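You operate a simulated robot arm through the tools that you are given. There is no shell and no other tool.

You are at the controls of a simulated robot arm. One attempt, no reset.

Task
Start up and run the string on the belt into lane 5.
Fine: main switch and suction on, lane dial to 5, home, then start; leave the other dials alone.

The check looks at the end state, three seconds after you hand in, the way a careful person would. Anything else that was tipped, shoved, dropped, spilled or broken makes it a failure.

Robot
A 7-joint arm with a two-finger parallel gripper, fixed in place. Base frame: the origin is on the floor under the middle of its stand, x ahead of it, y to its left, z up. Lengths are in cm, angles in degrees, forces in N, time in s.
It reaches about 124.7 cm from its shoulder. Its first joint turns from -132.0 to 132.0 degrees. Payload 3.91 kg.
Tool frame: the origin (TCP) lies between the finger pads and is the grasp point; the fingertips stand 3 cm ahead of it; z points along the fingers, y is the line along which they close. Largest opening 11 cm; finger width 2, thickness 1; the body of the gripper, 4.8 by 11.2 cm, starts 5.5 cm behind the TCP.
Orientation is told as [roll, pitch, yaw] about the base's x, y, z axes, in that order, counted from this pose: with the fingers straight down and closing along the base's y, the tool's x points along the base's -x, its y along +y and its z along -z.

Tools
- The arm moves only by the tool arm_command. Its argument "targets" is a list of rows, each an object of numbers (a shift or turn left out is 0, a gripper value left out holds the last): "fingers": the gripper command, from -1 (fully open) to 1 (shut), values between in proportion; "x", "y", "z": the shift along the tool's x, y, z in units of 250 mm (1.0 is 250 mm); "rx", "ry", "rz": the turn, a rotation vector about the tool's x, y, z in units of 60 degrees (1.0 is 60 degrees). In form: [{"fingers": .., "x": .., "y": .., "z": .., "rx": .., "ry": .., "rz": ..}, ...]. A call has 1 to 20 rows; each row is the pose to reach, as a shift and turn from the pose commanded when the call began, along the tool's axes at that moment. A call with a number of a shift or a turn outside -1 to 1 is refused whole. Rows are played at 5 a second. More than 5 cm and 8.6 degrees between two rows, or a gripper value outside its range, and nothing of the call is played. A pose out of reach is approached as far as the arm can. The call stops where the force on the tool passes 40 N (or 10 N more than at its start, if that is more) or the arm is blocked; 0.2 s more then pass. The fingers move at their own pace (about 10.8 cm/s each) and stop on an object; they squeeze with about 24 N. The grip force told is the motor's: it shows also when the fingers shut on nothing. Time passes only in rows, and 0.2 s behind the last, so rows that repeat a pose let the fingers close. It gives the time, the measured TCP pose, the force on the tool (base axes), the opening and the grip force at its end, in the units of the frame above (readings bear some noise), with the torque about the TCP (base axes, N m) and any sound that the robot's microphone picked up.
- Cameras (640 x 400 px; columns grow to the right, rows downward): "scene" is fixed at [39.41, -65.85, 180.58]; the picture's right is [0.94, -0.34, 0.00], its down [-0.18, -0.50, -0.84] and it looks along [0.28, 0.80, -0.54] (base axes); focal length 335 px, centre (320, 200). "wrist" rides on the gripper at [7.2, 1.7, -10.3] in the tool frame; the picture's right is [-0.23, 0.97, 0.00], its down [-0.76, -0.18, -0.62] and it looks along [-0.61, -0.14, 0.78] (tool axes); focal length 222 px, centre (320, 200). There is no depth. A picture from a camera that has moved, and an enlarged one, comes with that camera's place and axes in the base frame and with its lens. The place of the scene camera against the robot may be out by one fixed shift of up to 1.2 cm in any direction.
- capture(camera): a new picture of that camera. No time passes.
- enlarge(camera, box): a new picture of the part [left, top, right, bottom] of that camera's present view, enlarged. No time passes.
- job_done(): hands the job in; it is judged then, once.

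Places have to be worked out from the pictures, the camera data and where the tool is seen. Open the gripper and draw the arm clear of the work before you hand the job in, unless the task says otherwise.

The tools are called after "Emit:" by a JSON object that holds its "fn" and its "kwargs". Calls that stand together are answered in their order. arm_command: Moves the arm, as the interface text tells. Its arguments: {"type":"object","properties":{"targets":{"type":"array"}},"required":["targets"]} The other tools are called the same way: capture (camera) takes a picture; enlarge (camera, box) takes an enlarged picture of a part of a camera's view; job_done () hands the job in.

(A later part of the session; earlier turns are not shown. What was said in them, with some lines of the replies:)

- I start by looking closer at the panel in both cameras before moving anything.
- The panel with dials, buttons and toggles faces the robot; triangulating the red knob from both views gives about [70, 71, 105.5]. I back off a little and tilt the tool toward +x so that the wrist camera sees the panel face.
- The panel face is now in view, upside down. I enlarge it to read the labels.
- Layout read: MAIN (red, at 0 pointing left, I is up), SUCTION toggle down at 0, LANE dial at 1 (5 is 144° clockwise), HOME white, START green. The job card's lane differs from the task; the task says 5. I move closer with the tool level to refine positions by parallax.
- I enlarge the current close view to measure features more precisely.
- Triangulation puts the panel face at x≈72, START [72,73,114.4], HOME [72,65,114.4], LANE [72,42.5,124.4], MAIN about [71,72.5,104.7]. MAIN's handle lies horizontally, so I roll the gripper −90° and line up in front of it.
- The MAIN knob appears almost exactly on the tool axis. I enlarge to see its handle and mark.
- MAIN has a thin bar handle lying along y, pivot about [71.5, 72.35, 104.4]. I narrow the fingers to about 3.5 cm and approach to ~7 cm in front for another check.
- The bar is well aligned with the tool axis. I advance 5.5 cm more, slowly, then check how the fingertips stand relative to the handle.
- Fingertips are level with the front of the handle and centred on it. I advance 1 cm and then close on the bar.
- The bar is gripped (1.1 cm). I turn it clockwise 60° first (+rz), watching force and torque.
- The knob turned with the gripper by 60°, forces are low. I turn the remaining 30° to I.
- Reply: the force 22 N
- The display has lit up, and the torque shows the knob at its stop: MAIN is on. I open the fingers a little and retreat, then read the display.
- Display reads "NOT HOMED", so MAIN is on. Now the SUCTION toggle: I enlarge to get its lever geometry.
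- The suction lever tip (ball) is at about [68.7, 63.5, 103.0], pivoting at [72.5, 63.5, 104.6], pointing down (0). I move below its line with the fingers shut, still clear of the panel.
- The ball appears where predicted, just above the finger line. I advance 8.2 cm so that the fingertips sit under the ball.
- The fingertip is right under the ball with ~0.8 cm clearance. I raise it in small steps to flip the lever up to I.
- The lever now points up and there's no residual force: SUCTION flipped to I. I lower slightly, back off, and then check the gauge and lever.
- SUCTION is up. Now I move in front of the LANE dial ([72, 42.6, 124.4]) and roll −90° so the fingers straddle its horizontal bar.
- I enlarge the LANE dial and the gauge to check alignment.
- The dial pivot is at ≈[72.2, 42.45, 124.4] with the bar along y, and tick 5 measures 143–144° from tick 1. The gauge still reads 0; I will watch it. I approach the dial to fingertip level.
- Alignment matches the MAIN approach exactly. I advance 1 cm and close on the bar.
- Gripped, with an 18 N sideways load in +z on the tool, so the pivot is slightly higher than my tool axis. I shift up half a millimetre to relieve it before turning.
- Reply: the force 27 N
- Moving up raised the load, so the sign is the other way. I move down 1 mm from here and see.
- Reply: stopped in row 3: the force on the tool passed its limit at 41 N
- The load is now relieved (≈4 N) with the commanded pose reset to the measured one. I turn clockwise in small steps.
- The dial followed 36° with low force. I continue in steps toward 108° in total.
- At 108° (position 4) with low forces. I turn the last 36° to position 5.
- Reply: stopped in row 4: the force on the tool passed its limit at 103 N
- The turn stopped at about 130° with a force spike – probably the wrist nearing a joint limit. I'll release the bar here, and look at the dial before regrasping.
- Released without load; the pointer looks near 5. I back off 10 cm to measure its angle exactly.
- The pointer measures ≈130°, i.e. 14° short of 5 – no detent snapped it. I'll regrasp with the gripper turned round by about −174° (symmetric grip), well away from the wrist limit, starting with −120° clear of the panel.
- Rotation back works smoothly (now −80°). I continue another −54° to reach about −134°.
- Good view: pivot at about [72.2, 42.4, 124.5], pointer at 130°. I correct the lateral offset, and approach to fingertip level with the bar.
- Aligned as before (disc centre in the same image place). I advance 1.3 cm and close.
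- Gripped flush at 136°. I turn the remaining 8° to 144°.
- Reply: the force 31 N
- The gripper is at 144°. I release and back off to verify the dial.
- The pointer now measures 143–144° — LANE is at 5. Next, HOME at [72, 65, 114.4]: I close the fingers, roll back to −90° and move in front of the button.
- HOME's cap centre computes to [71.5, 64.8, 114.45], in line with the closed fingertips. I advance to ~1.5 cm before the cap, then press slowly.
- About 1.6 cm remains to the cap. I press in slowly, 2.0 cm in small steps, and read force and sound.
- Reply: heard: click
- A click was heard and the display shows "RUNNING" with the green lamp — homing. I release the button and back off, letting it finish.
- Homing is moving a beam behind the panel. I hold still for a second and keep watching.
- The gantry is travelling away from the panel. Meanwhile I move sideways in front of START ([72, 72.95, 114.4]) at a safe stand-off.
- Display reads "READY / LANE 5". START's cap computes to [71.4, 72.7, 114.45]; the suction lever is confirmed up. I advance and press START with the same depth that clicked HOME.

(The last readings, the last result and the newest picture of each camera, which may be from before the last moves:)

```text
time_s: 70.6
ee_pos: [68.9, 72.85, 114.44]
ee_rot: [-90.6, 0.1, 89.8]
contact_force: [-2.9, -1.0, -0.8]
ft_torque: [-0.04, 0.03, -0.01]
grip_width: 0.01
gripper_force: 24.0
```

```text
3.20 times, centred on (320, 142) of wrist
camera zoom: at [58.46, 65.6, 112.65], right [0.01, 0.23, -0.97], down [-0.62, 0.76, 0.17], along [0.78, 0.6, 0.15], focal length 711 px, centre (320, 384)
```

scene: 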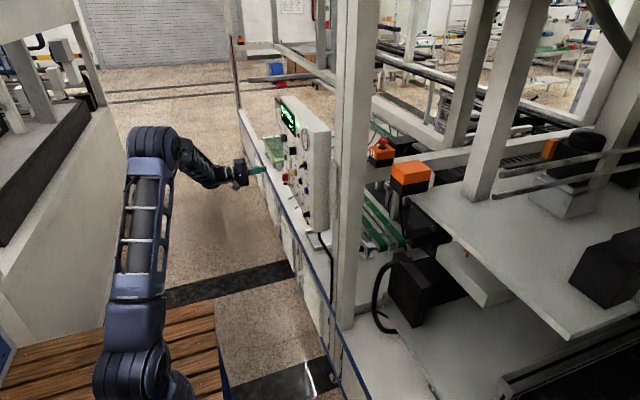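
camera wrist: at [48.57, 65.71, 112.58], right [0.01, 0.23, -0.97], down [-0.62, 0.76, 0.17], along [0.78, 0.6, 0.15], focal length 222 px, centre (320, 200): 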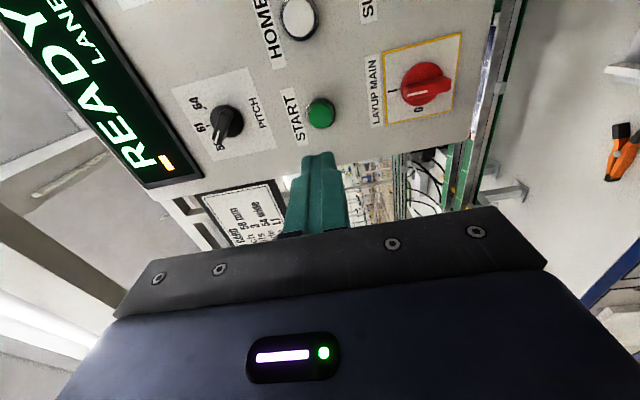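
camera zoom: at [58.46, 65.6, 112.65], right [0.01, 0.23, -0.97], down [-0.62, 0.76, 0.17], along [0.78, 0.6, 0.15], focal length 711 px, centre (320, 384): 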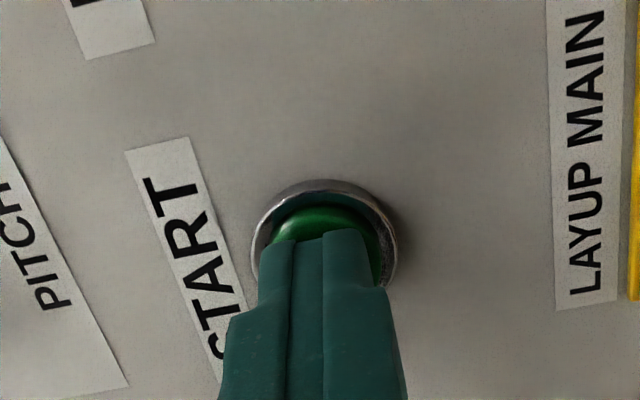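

In contact at 2.9 N but no click yet. I press a few millimetres deeper.

Emit:
{"fn": "arm_command", "kwargs": {"targets": [{"z": 0.003}, {"z": 0.006}, {"z": 0.009}, {"z": 0.012}]}}

Emit:
{"fn": "enlarge", "kwargs": {"camera": "scene", "box": [240, 60, 440, 185]}}

```text
time_s: 71.6
ee_pos: [69.02, 72.76, 114.55]
ee_rot: [-90.6, 0.0, 89.7]
contact_force: [-6.3, -1.5, 0.1]
ft_torque: [0.0, 0.02, -0.01]
grip_width: 0.01
gripper_force: 24.3
heard: click
```

```text
3.20 times, centred on (340, 122) of scene
camera zoom: at [39.41, -65.85, 180.58], right [0.94, -0.34, 0.0], down [-0.18, -0.5, -0.84], along [0.28, 0.8, -0.54], focal length 1071 px, centre (256, 448)
```

zoom: 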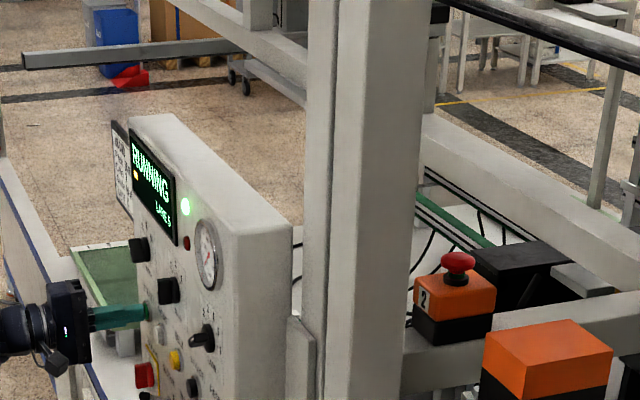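

A click, and the display shows "RUNNING / LANE 5" with the gantry starting. I retreat promptly toward the robot, clear of the machine.

Emit:
{"fn": "arm_command", "kwargs": {"targets": [{"z": -0.06}, {"z": -0.16}, {"z": -0.28}, {"z": -0.4}, {"z": -0.52}, {"z": -0.64}, {"z": -0.76}, {"z": -0.88}, {"z": -0.96}]}}

Emit:
{"fn": "capture", "kwargs": {"camera": "scene"}}

Emit:
{"fn": "capture", "kwargs": {"camera": "wrist"}}

```text
time_s: 73.6
ee_pos: [45.09, 72.81, 114.27]
ee_rot: [-90.5, 0.0, 89.7]
contact_force: [1.0, -0.3, 0.3]
ft_torque: [0.03, -0.01, 0.01]
grip_width: 0.0
gripper_force: 24.2
```

```text
taken
```

scene: 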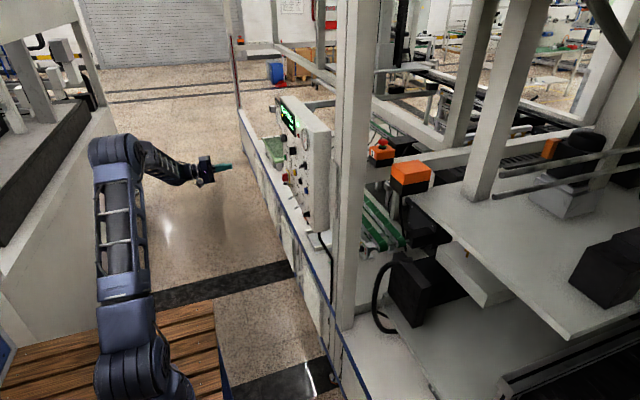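

```text
taken
camera wrist: at [34.75, 65.61, 112.39], right [0.01, 0.23, -0.97], down [-0.62, 0.76, 0.17], along [0.78, 0.6, 0.15], focal length 222 px, centre (320, 200)
```

wrist: 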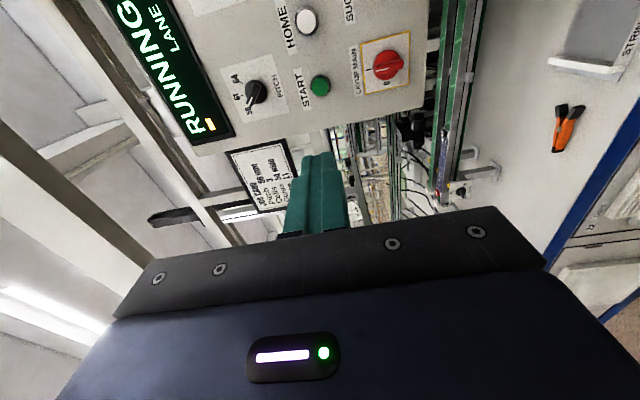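

Running. I open the gripper and back off a little more while waiting, then look again.

Emit:
{"fn": "arm_command", "kwargs": {"targets": [{"fingers": -1, "z": -0.04}, {"z": -0.1}, {"z": -0.16}, {"z": -0.22}, {"z": -0.28}, {"z": -0.32}, {"z": -0.32}, {"z": -0.32}, {"z": -0.32}, {"z": -0.32}]}}

Emit:
{"fn": "capture", "kwargs": {"camera": "scene"}}

Emit:
{"fn": "enlarge", "kwargs": {"camera": "scene", "box": [240, 60, 440, 185]}}

```text
time_s: 75.8
ee_pos: [37.17, 73.01, 114.35]
ee_rot: [-90.4, -0.1, 89.8]
contact_force: [1.2, 0.2, 0.3]
ft_torque: [-0.02, -0.03, -0.01]
grip_width: 11.01
gripper_force: 0.1
```

```text
taken
```

scene: 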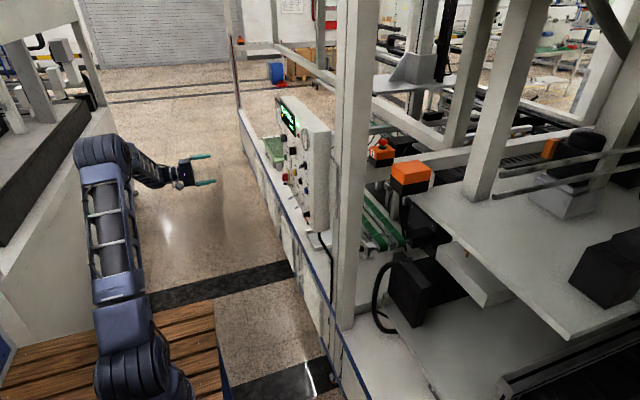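

```text
3.20 times, centred on (340, 122) of scene
camera zoom: at [39.41, -65.85, 180.58], right [0.94, -0.34, 0.0], down [-0.18, -0.5, -0.84], along [0.28, 0.8, -0.54], focal length 1071 px, centre (256, 448)
```

zoom: 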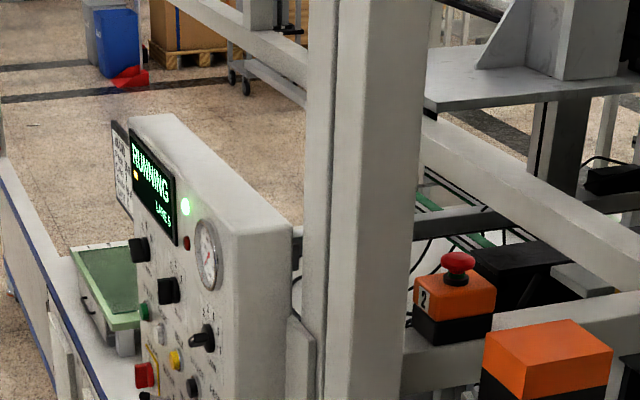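

The gantry has come over the belt. I keep waiting and watching.

Emit:
{"fn": "arm_command", "kwargs": {"targets": [{"z": 0}, {"z": 0}, {"z": 0}, {"z": 0}, {"z": 0}, {"z": 0}, {"z": 0}, {"z": 0}, {"z": 0}, {"z": 0}, {"z": 0}, {"z": 0}, {"z": 0}, {"z": 0}]}}

Emit:
{"fn": "capture", "kwargs": {"camera": "scene"}}

Emit:
{"fn": "enlarge", "kwargs": {"camera": "scene", "box": [240, 60, 440, 185]}}

Emit:
{"fn": "capture", "kwargs": {"camera": "wrist"}}

```text
time_s: 78.8
ee_pos: [37.1, 73.0, 114.39]
ee_rot: [-90.5, 0.0, 89.7]
contact_force: [-0.5, -0.2, 0.4]
ft_torque: [-0.02, 0.0, -0.02]
grip_width: 11.01
gripper_force: 0.0
```

```text
taken
```

scene: 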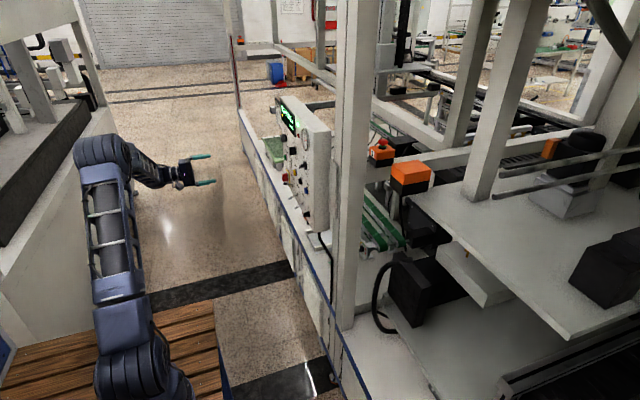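

```text
3.20 times, centred on (340, 122) of scene
camera zoom: at [39.41, -65.85, 180.58], right [0.94, -0.34, 0.0], down [-0.18, -0.5, -0.84], along [0.28, 0.8, -0.54], focal length 1071 px, centre (256, 448)
```

zoom: 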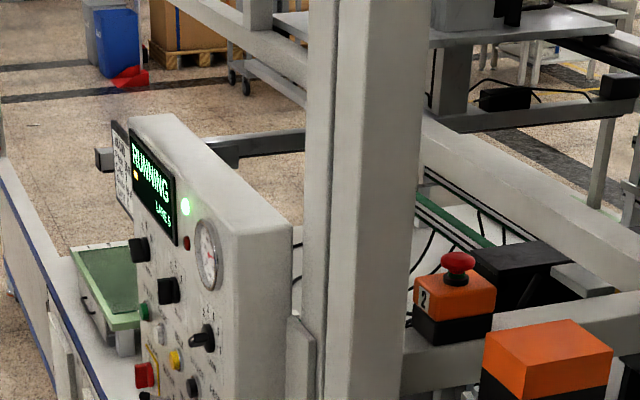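

```text
taken
camera wrist: at [26.75, 65.69, 112.41], right [0.01, 0.23, -0.97], down [-0.62, 0.76, 0.17], along [0.78, 0.6, 0.15], focal length 222 px, centre (320, 200)
```

wrist: 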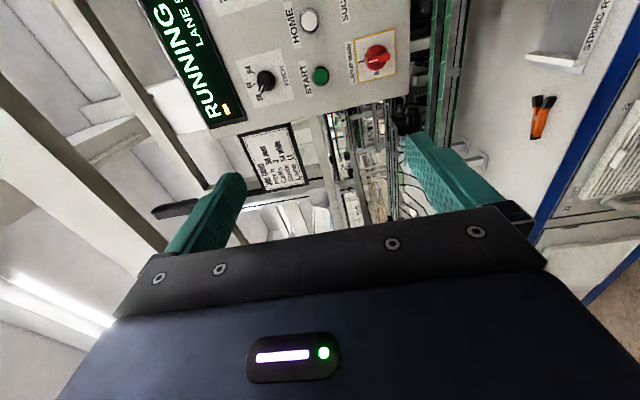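

Still running; the string seems to have left the belt. I check the gauge and belt, then keep waiting.

Emit:
{"fn": "enlarge", "kwargs": {"camera": "scene", "box": [280, 110, 330, 150]}}

Emit:
{"fn": "arm_command", "kwargs": {"targets": [{"z": 0}, {"z": 0}, {"z": 0}, {"z": 0}, {"z": 0}, {"z": 0}, {"z": 0}, {"z": 0}, {"z": 0}, {"z": 0}, {"z": 0}, {"z": 0}, {"z": 0}, {"z": 0}]}}

Emit:
{"fn": "capture", "kwargs": {"camera": "scene"}}

Emit:
{"fn": "enlarge", "kwargs": {"camera": "scene", "box": [240, 60, 440, 185]}}

```text
10.00 times, centred on (305, 130) of scene
camera zoom: at [39.41, -65.85, 180.58], right [0.94, -0.34, 0.0], down [-0.18, -0.5, -0.84], along [0.28, 0.8, -0.54], focal length 3346 px, centre (470, 900)
```

zoom: 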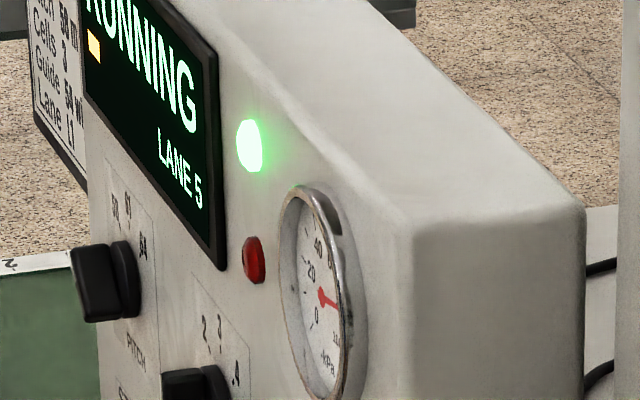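

```text
time_s: 81.8
ee_pos: [37.14, 72.96, 114.31]
ee_rot: [-90.5, 0.0, 89.8]
contact_force: [0.1, 0.4, 0.4]
ft_torque: [0.0, 0.03, 0.0]
grip_width: 10.97
gripper_force: 0.0
```

```text
taken
```

scene: 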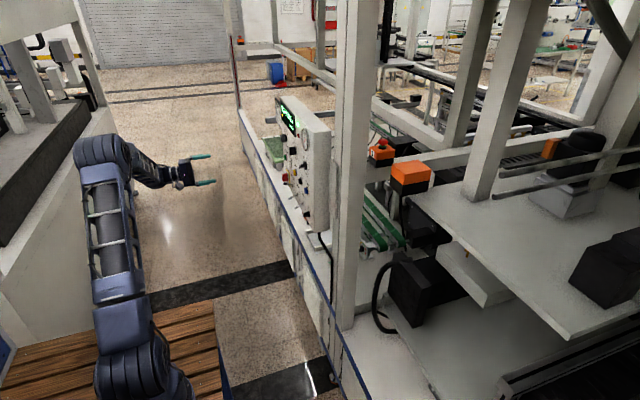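

```text
3.20 times, centred on (340, 122) of scene
camera zoom: at [39.41, -65.85, 180.58], right [0.94, -0.34, 0.0], down [-0.18, -0.5, -0.84], along [0.28, 0.8, -0.54], focal length 1071 px, centre (256, 448)
```

zoom: 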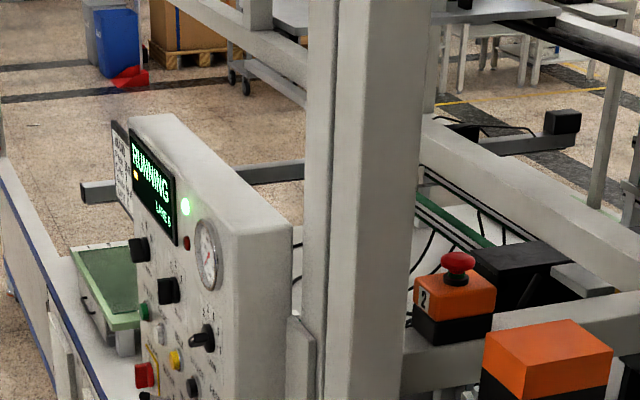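

The gauge now points into the high-vacuum range, so suction holds the string and it's being carried. I keep waiting.

Emit:
{"fn": "arm_command", "kwargs": {"targets": [{"z": 0}, {"z": 0}, {"z": 0}, {"z": 0}, {"z": 0}, {"z": 0}, {"z": 0}, {"z": 0}, {"z": 0}, {"z": 0}, {"z": 0}, {"z": 0}, {"z": 0}, {"z": 0}, {"z": 0}, {"z": 0}, {"z": 0}, {"z": 0}, {"z": 0}, {"z": 0}]}}

Emit:
{"fn": "capture", "kwargs": {"camera": "scene"}}

Emit:
{"fn": "enlarge", "kwargs": {"camera": "scene", "box": [240, 60, 440, 185]}}

```text
time_s: 86.0
ee_pos: [37.08, 72.84, 114.38]
ee_rot: [-90.4, 0.0, 89.7]
contact_force: [0.1, 0.3, -0.3]
ft_torque: [-0.03, -0.01, -0.02]
grip_width: 11.01
gripper_force: 0.1
```

```text
taken
```

scene: 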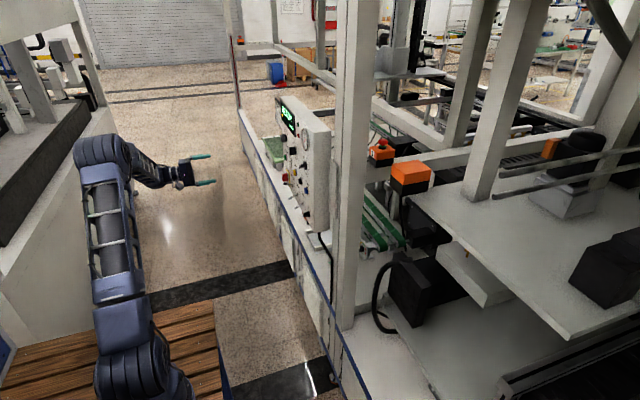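

```text
3.20 times, centred on (340, 122) of scene
camera zoom: at [39.41, -65.85, 180.58], right [0.94, -0.34, 0.0], down [-0.18, -0.5, -0.84], along [0.28, 0.8, -0.54], focal length 1071 px, centre (256, 448)
```

zoom: 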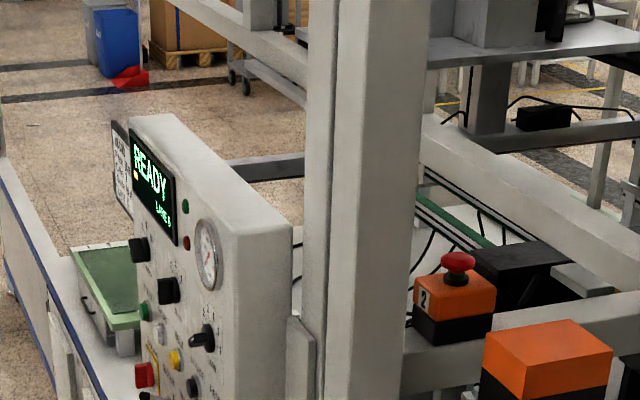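

The display is back to "READY / LANE 5" and the red lamp is dark — the cycle seems finished. I check the details and the belt before handing in.

Emit:
{"fn": "enlarge", "kwargs": {"camera": "scene", "box": [265, 90, 335, 200]}}

Emit:
{"fn": "enlarge", "kwargs": {"camera": "wrist", "box": [300, 0, 520, 140]}}

Emit:
{"fn": "enlarge", "kwargs": {"camera": "scene", "box": [370, 40, 640, 210]}}

```text
3.64 times, centred on (300, 145) of scene
camera zoom: at [39.41, -65.85, 180.58], right [0.94, -0.34, 0.0], down [-0.18, -0.5, -0.84], along [0.28, 0.8, -0.54], focal length 1217 px, centre (393, 400)
```

zoom: 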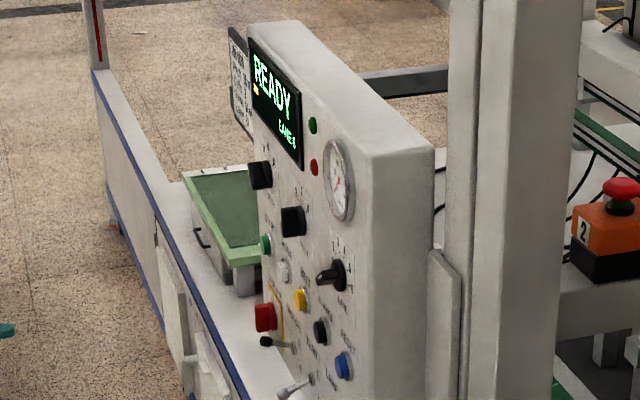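

```text
2.86 times, centred on (410, 70) of wrist
camera zoom: at [26.75, 65.69, 112.41], right [0.01, 0.23, -0.97], down [-0.62, 0.76, 0.17], along [0.78, 0.6, 0.15], focal length 635 px, centre (63, 571)
```

zoom: 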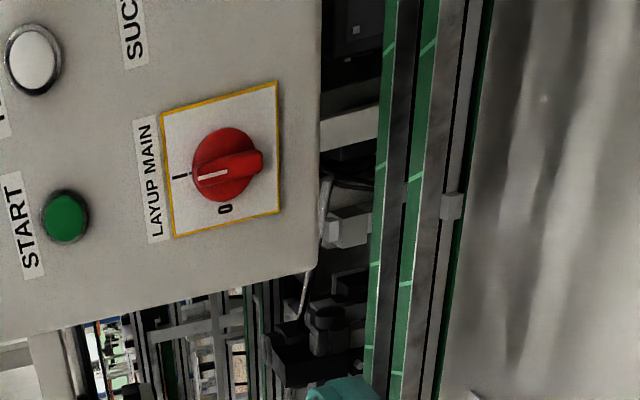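

```text
2.35 times, centred on (505, 125) of scene
camera zoom: at [39.41, -65.85, 180.58], right [0.94, -0.34, 0.0], down [-0.18, -0.5, -0.84], along [0.28, 0.8, -0.54], focal length 787 px, centre (-115, 376)
```

zoom: 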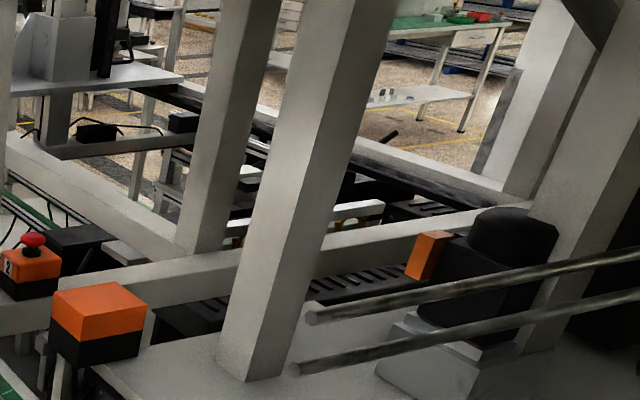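

MAIN is at I and the belt is empty of the string. To confirm where the string went, I raise the arm, well clear of the machine, to look over the panel.

Emit:
{"fn": "arm_command", "kwargs": {"targets": [{"y": -0.11}, {"y": -0.22}, {"y": -0.33}, {"y": -0.44}, {"y": -0.55}, {"y": -0.66}, {"y": -0.77}, {"y": -0.88}]}}

Emit:
{"fn": "arm_command", "kwargs": {"targets": [{"y": -0.07, "rx": -0.09}, {"y": -0.14, "rx": -0.18}, {"y": -0.21, "rx": -0.27}, {"y": -0.28, "rx": -0.36}, {"y": -0.35, "rx": -0.45}, {"y": -0.42, "rx": -0.54}, {"y": -0.49, "rx": -0.63}, {"y": -0.56, "rx": -0.72}, {"y": -0.56, "rx": -0.72}]}}

Emit:
{"fn": "capture", "kwargs": {"camera": "wrist"}}

Emit:
{"fn": "capture", "kwargs": {"camera": "scene"}}

```text
time_s: 87.8
ee_pos: [36.9, 72.85, 136.28]
ee_rot: [-90.5, 0.0, 89.8]
contact_force: [0.3, -0.4, -0.8]
ft_torque: [-0.02, 0.01, 0.01]
grip_width: 11.01
gripper_force: 0.1
```

```text
time_s: 89.8
ee_pos: [36.81, 72.81, 150.35]
ee_rot: [-47.2, 0.0, 89.8]
contact_force: [0.1, -0.2, -0.6]
ft_torque: [0.01, -0.01, 0.02]
grip_width: 11.01
gripper_force: 0.0
```

```text
taken
camera wrist: at [28.06, 65.64, 155.93], right [-0.66, 0.23, -0.71], down [-0.33, 0.76, 0.55], along [0.67, 0.61, -0.43], focal length 222 px, centre (320, 200)
```

wrist: 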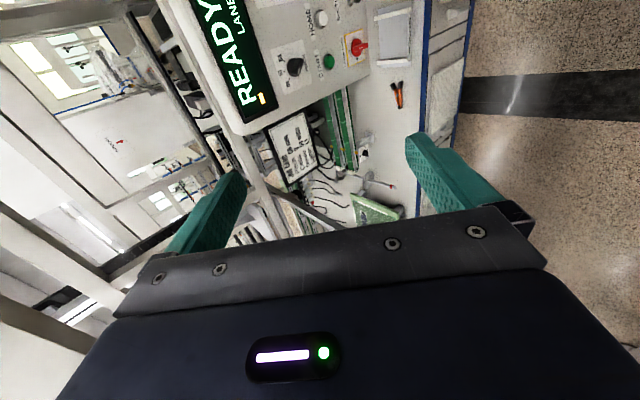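

```text
taken
```

scene: 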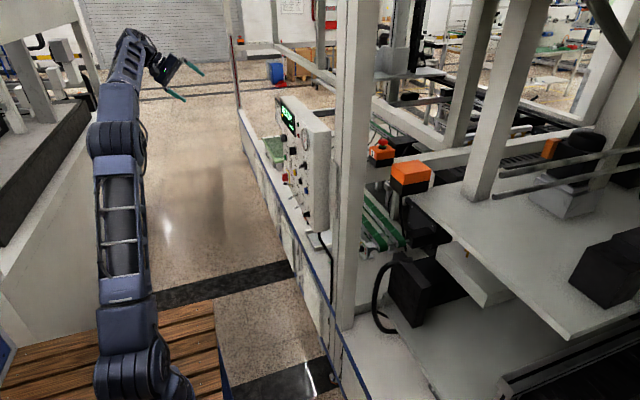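

The layup area is partly visible beyond the panel edge; I enlarge that region.

Emit:
{"fn": "enlarge", "kwargs": {"camera": "wrist", "box": [230, 90, 430, 225]}}

Emit:
{"fn": "enlarge", "kwargs": {"camera": "wrist", "box": [180, 0, 300, 140]}}

```text
2.96 times, centred on (330, 158) of wrist
camera zoom: at [28.06, 65.64, 155.93], right [-0.66, 0.23, -0.71], down [-0.33, 0.76, 0.55], along [0.67, 0.61, -0.43], focal length 658 px, centre (290, 326)
```

zoom: 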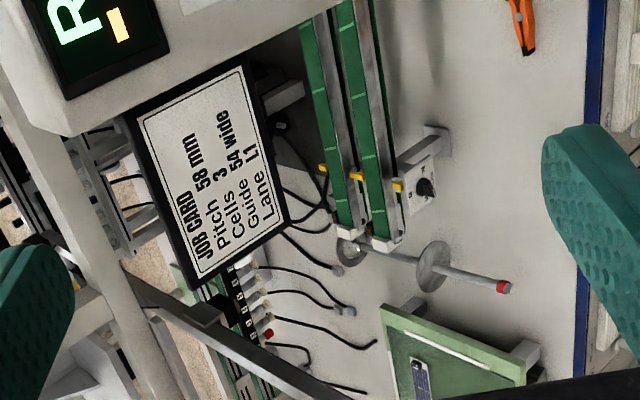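

```text
2.86 times, centred on (240, 70) of wrist
camera zoom: at [28.06, 65.64, 155.93], right [-0.66, 0.23, -0.71], down [-0.33, 0.76, 0.55], along [0.67, 0.61, -0.43], focal length 635 px, centre (549, 571)
```

zoom: 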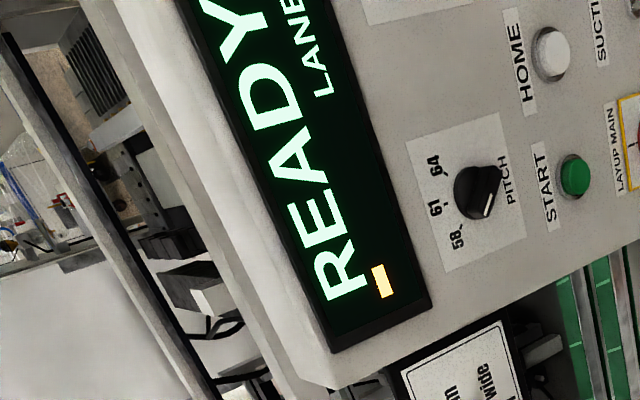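

The green tray behind the panel holds a string; I turn the view 24° toward +y to see its lane numbers.

Emit:
{"fn": "arm_command", "kwargs": {"targets": [{"x": -0.02, "ry": -0.08}, {"x": -0.05, "ry": -0.16}, {"x": -0.08, "ry": -0.24}, {"x": -0.11, "ry": -0.32}, {"x": -0.14, "ry": -0.4}, {"x": -0.14, "ry": -0.4}]}}

Emit:
{"fn": "capture", "kwargs": {"camera": "wrist"}}

Emit:
{"fn": "enlarge", "kwargs": {"camera": "wrist", "box": [270, 100, 430, 215]}}

```text
time_s: 91.2
ee_pos: [36.8, 76.29, 150.27]
ee_rot: [-49.9, -16.1, 108.1]
contact_force: [0.5, 0.0, 0.1]
ft_torque: [0.02, -0.04, 0.02]
grip_width: 11.0
gripper_force: 0.1
```

```text
taken
camera wrist: at [30.84, 65.54, 153.32], right [-0.73, 0.21, -0.65], down [-0.52, 0.44, 0.73], along [0.44, 0.87, -0.21], focal length 222 px, centre (320, 200)
```

wrist: 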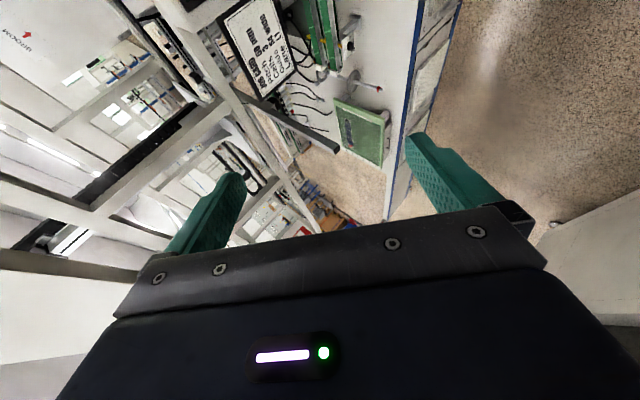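

```text
3.48 times, centred on (350, 158) of wrist
camera zoom: at [30.84, 65.54, 153.32], right [-0.73, 0.21, -0.65], down [-0.52, 0.44, 0.73], along [0.44, 0.87, -0.21], focal length 773 px, centre (216, 348)
```

zoom: 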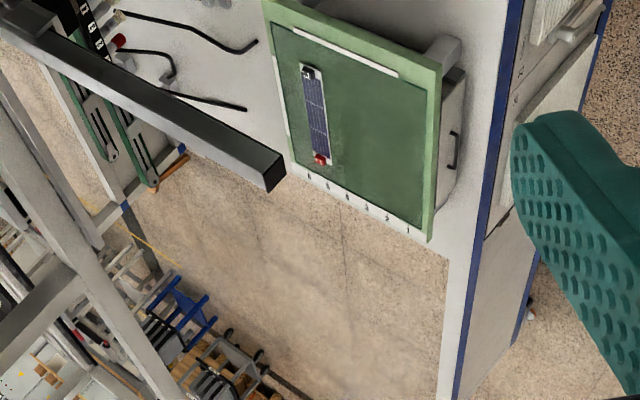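

A single string now lies on the tray. I enlarge the lane markings to confirm the lane.

Emit:
{"fn": "enlarge", "kwargs": {"camera": "wrist", "box": [325, 95, 395, 170]}}

Emit:
{"fn": "enlarge", "kwargs": {"camera": "wrist", "box": [338, 138, 382, 170]}}

```text
5.33 times, centred on (360, 132) of wrist
camera zoom: at [30.84, 65.54, 153.32], right [-0.73, 0.21, -0.65], down [-0.52, 0.44, 0.73], along [0.44, 0.87, -0.21], focal length 1185 px, centre (107, 560)
```

zoom: 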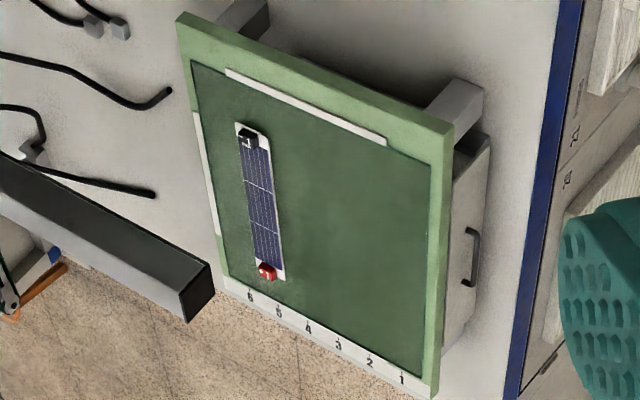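

```text
12.50 times, centred on (360, 154) of wrist
camera zoom: at [30.84, 65.54, 153.32], right [-0.73, 0.21, -0.65], down [-0.52, 0.44, 0.73], along [0.44, 0.87, -0.21], focal length 2776 px, centre (-180, 775)
```

zoom: 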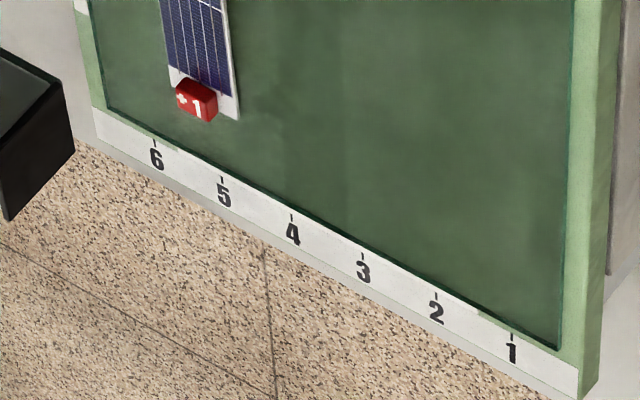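

The string's centreline runs down to the "5" mark, so it lies in lane 5. The display says READY, MAIN and SUCTION are on, nothing else was touched, and the arm is clear with the gripper open, so I hand in.

Emit:
{"fn": "job_done", "kwargs": {}}

```text
The job is handed in.
```

The string from the belt is now lying in lane 5 on the layup tray. I checked it against the lane numbers with the wrist camera, and the job is handed in.

- **Switched on:** the main switch is at I, and the suction toggle is up at I. The vacuum gauge read 0 until the run started, then rose while the string was being carried.
- **Lane dial:** it is at 5, and the display reads "READY / LANE 5". The wrist hit its limit partway through the turn, with a brief 103 N force spike. I let go, regripped and finished the turn. The dial measured within about a degree of the 5 mark afterwards.
- **Home and start:** each button clicked once. The machine homed, showed READY, ran the cycle and went back to READY.
- **Left alone:** I didn't touch the other dials and toggles. The job card by the panel says lane 1, but I followed your instruction for lane 5.

The gripper is open and the arm is clear of the machine.
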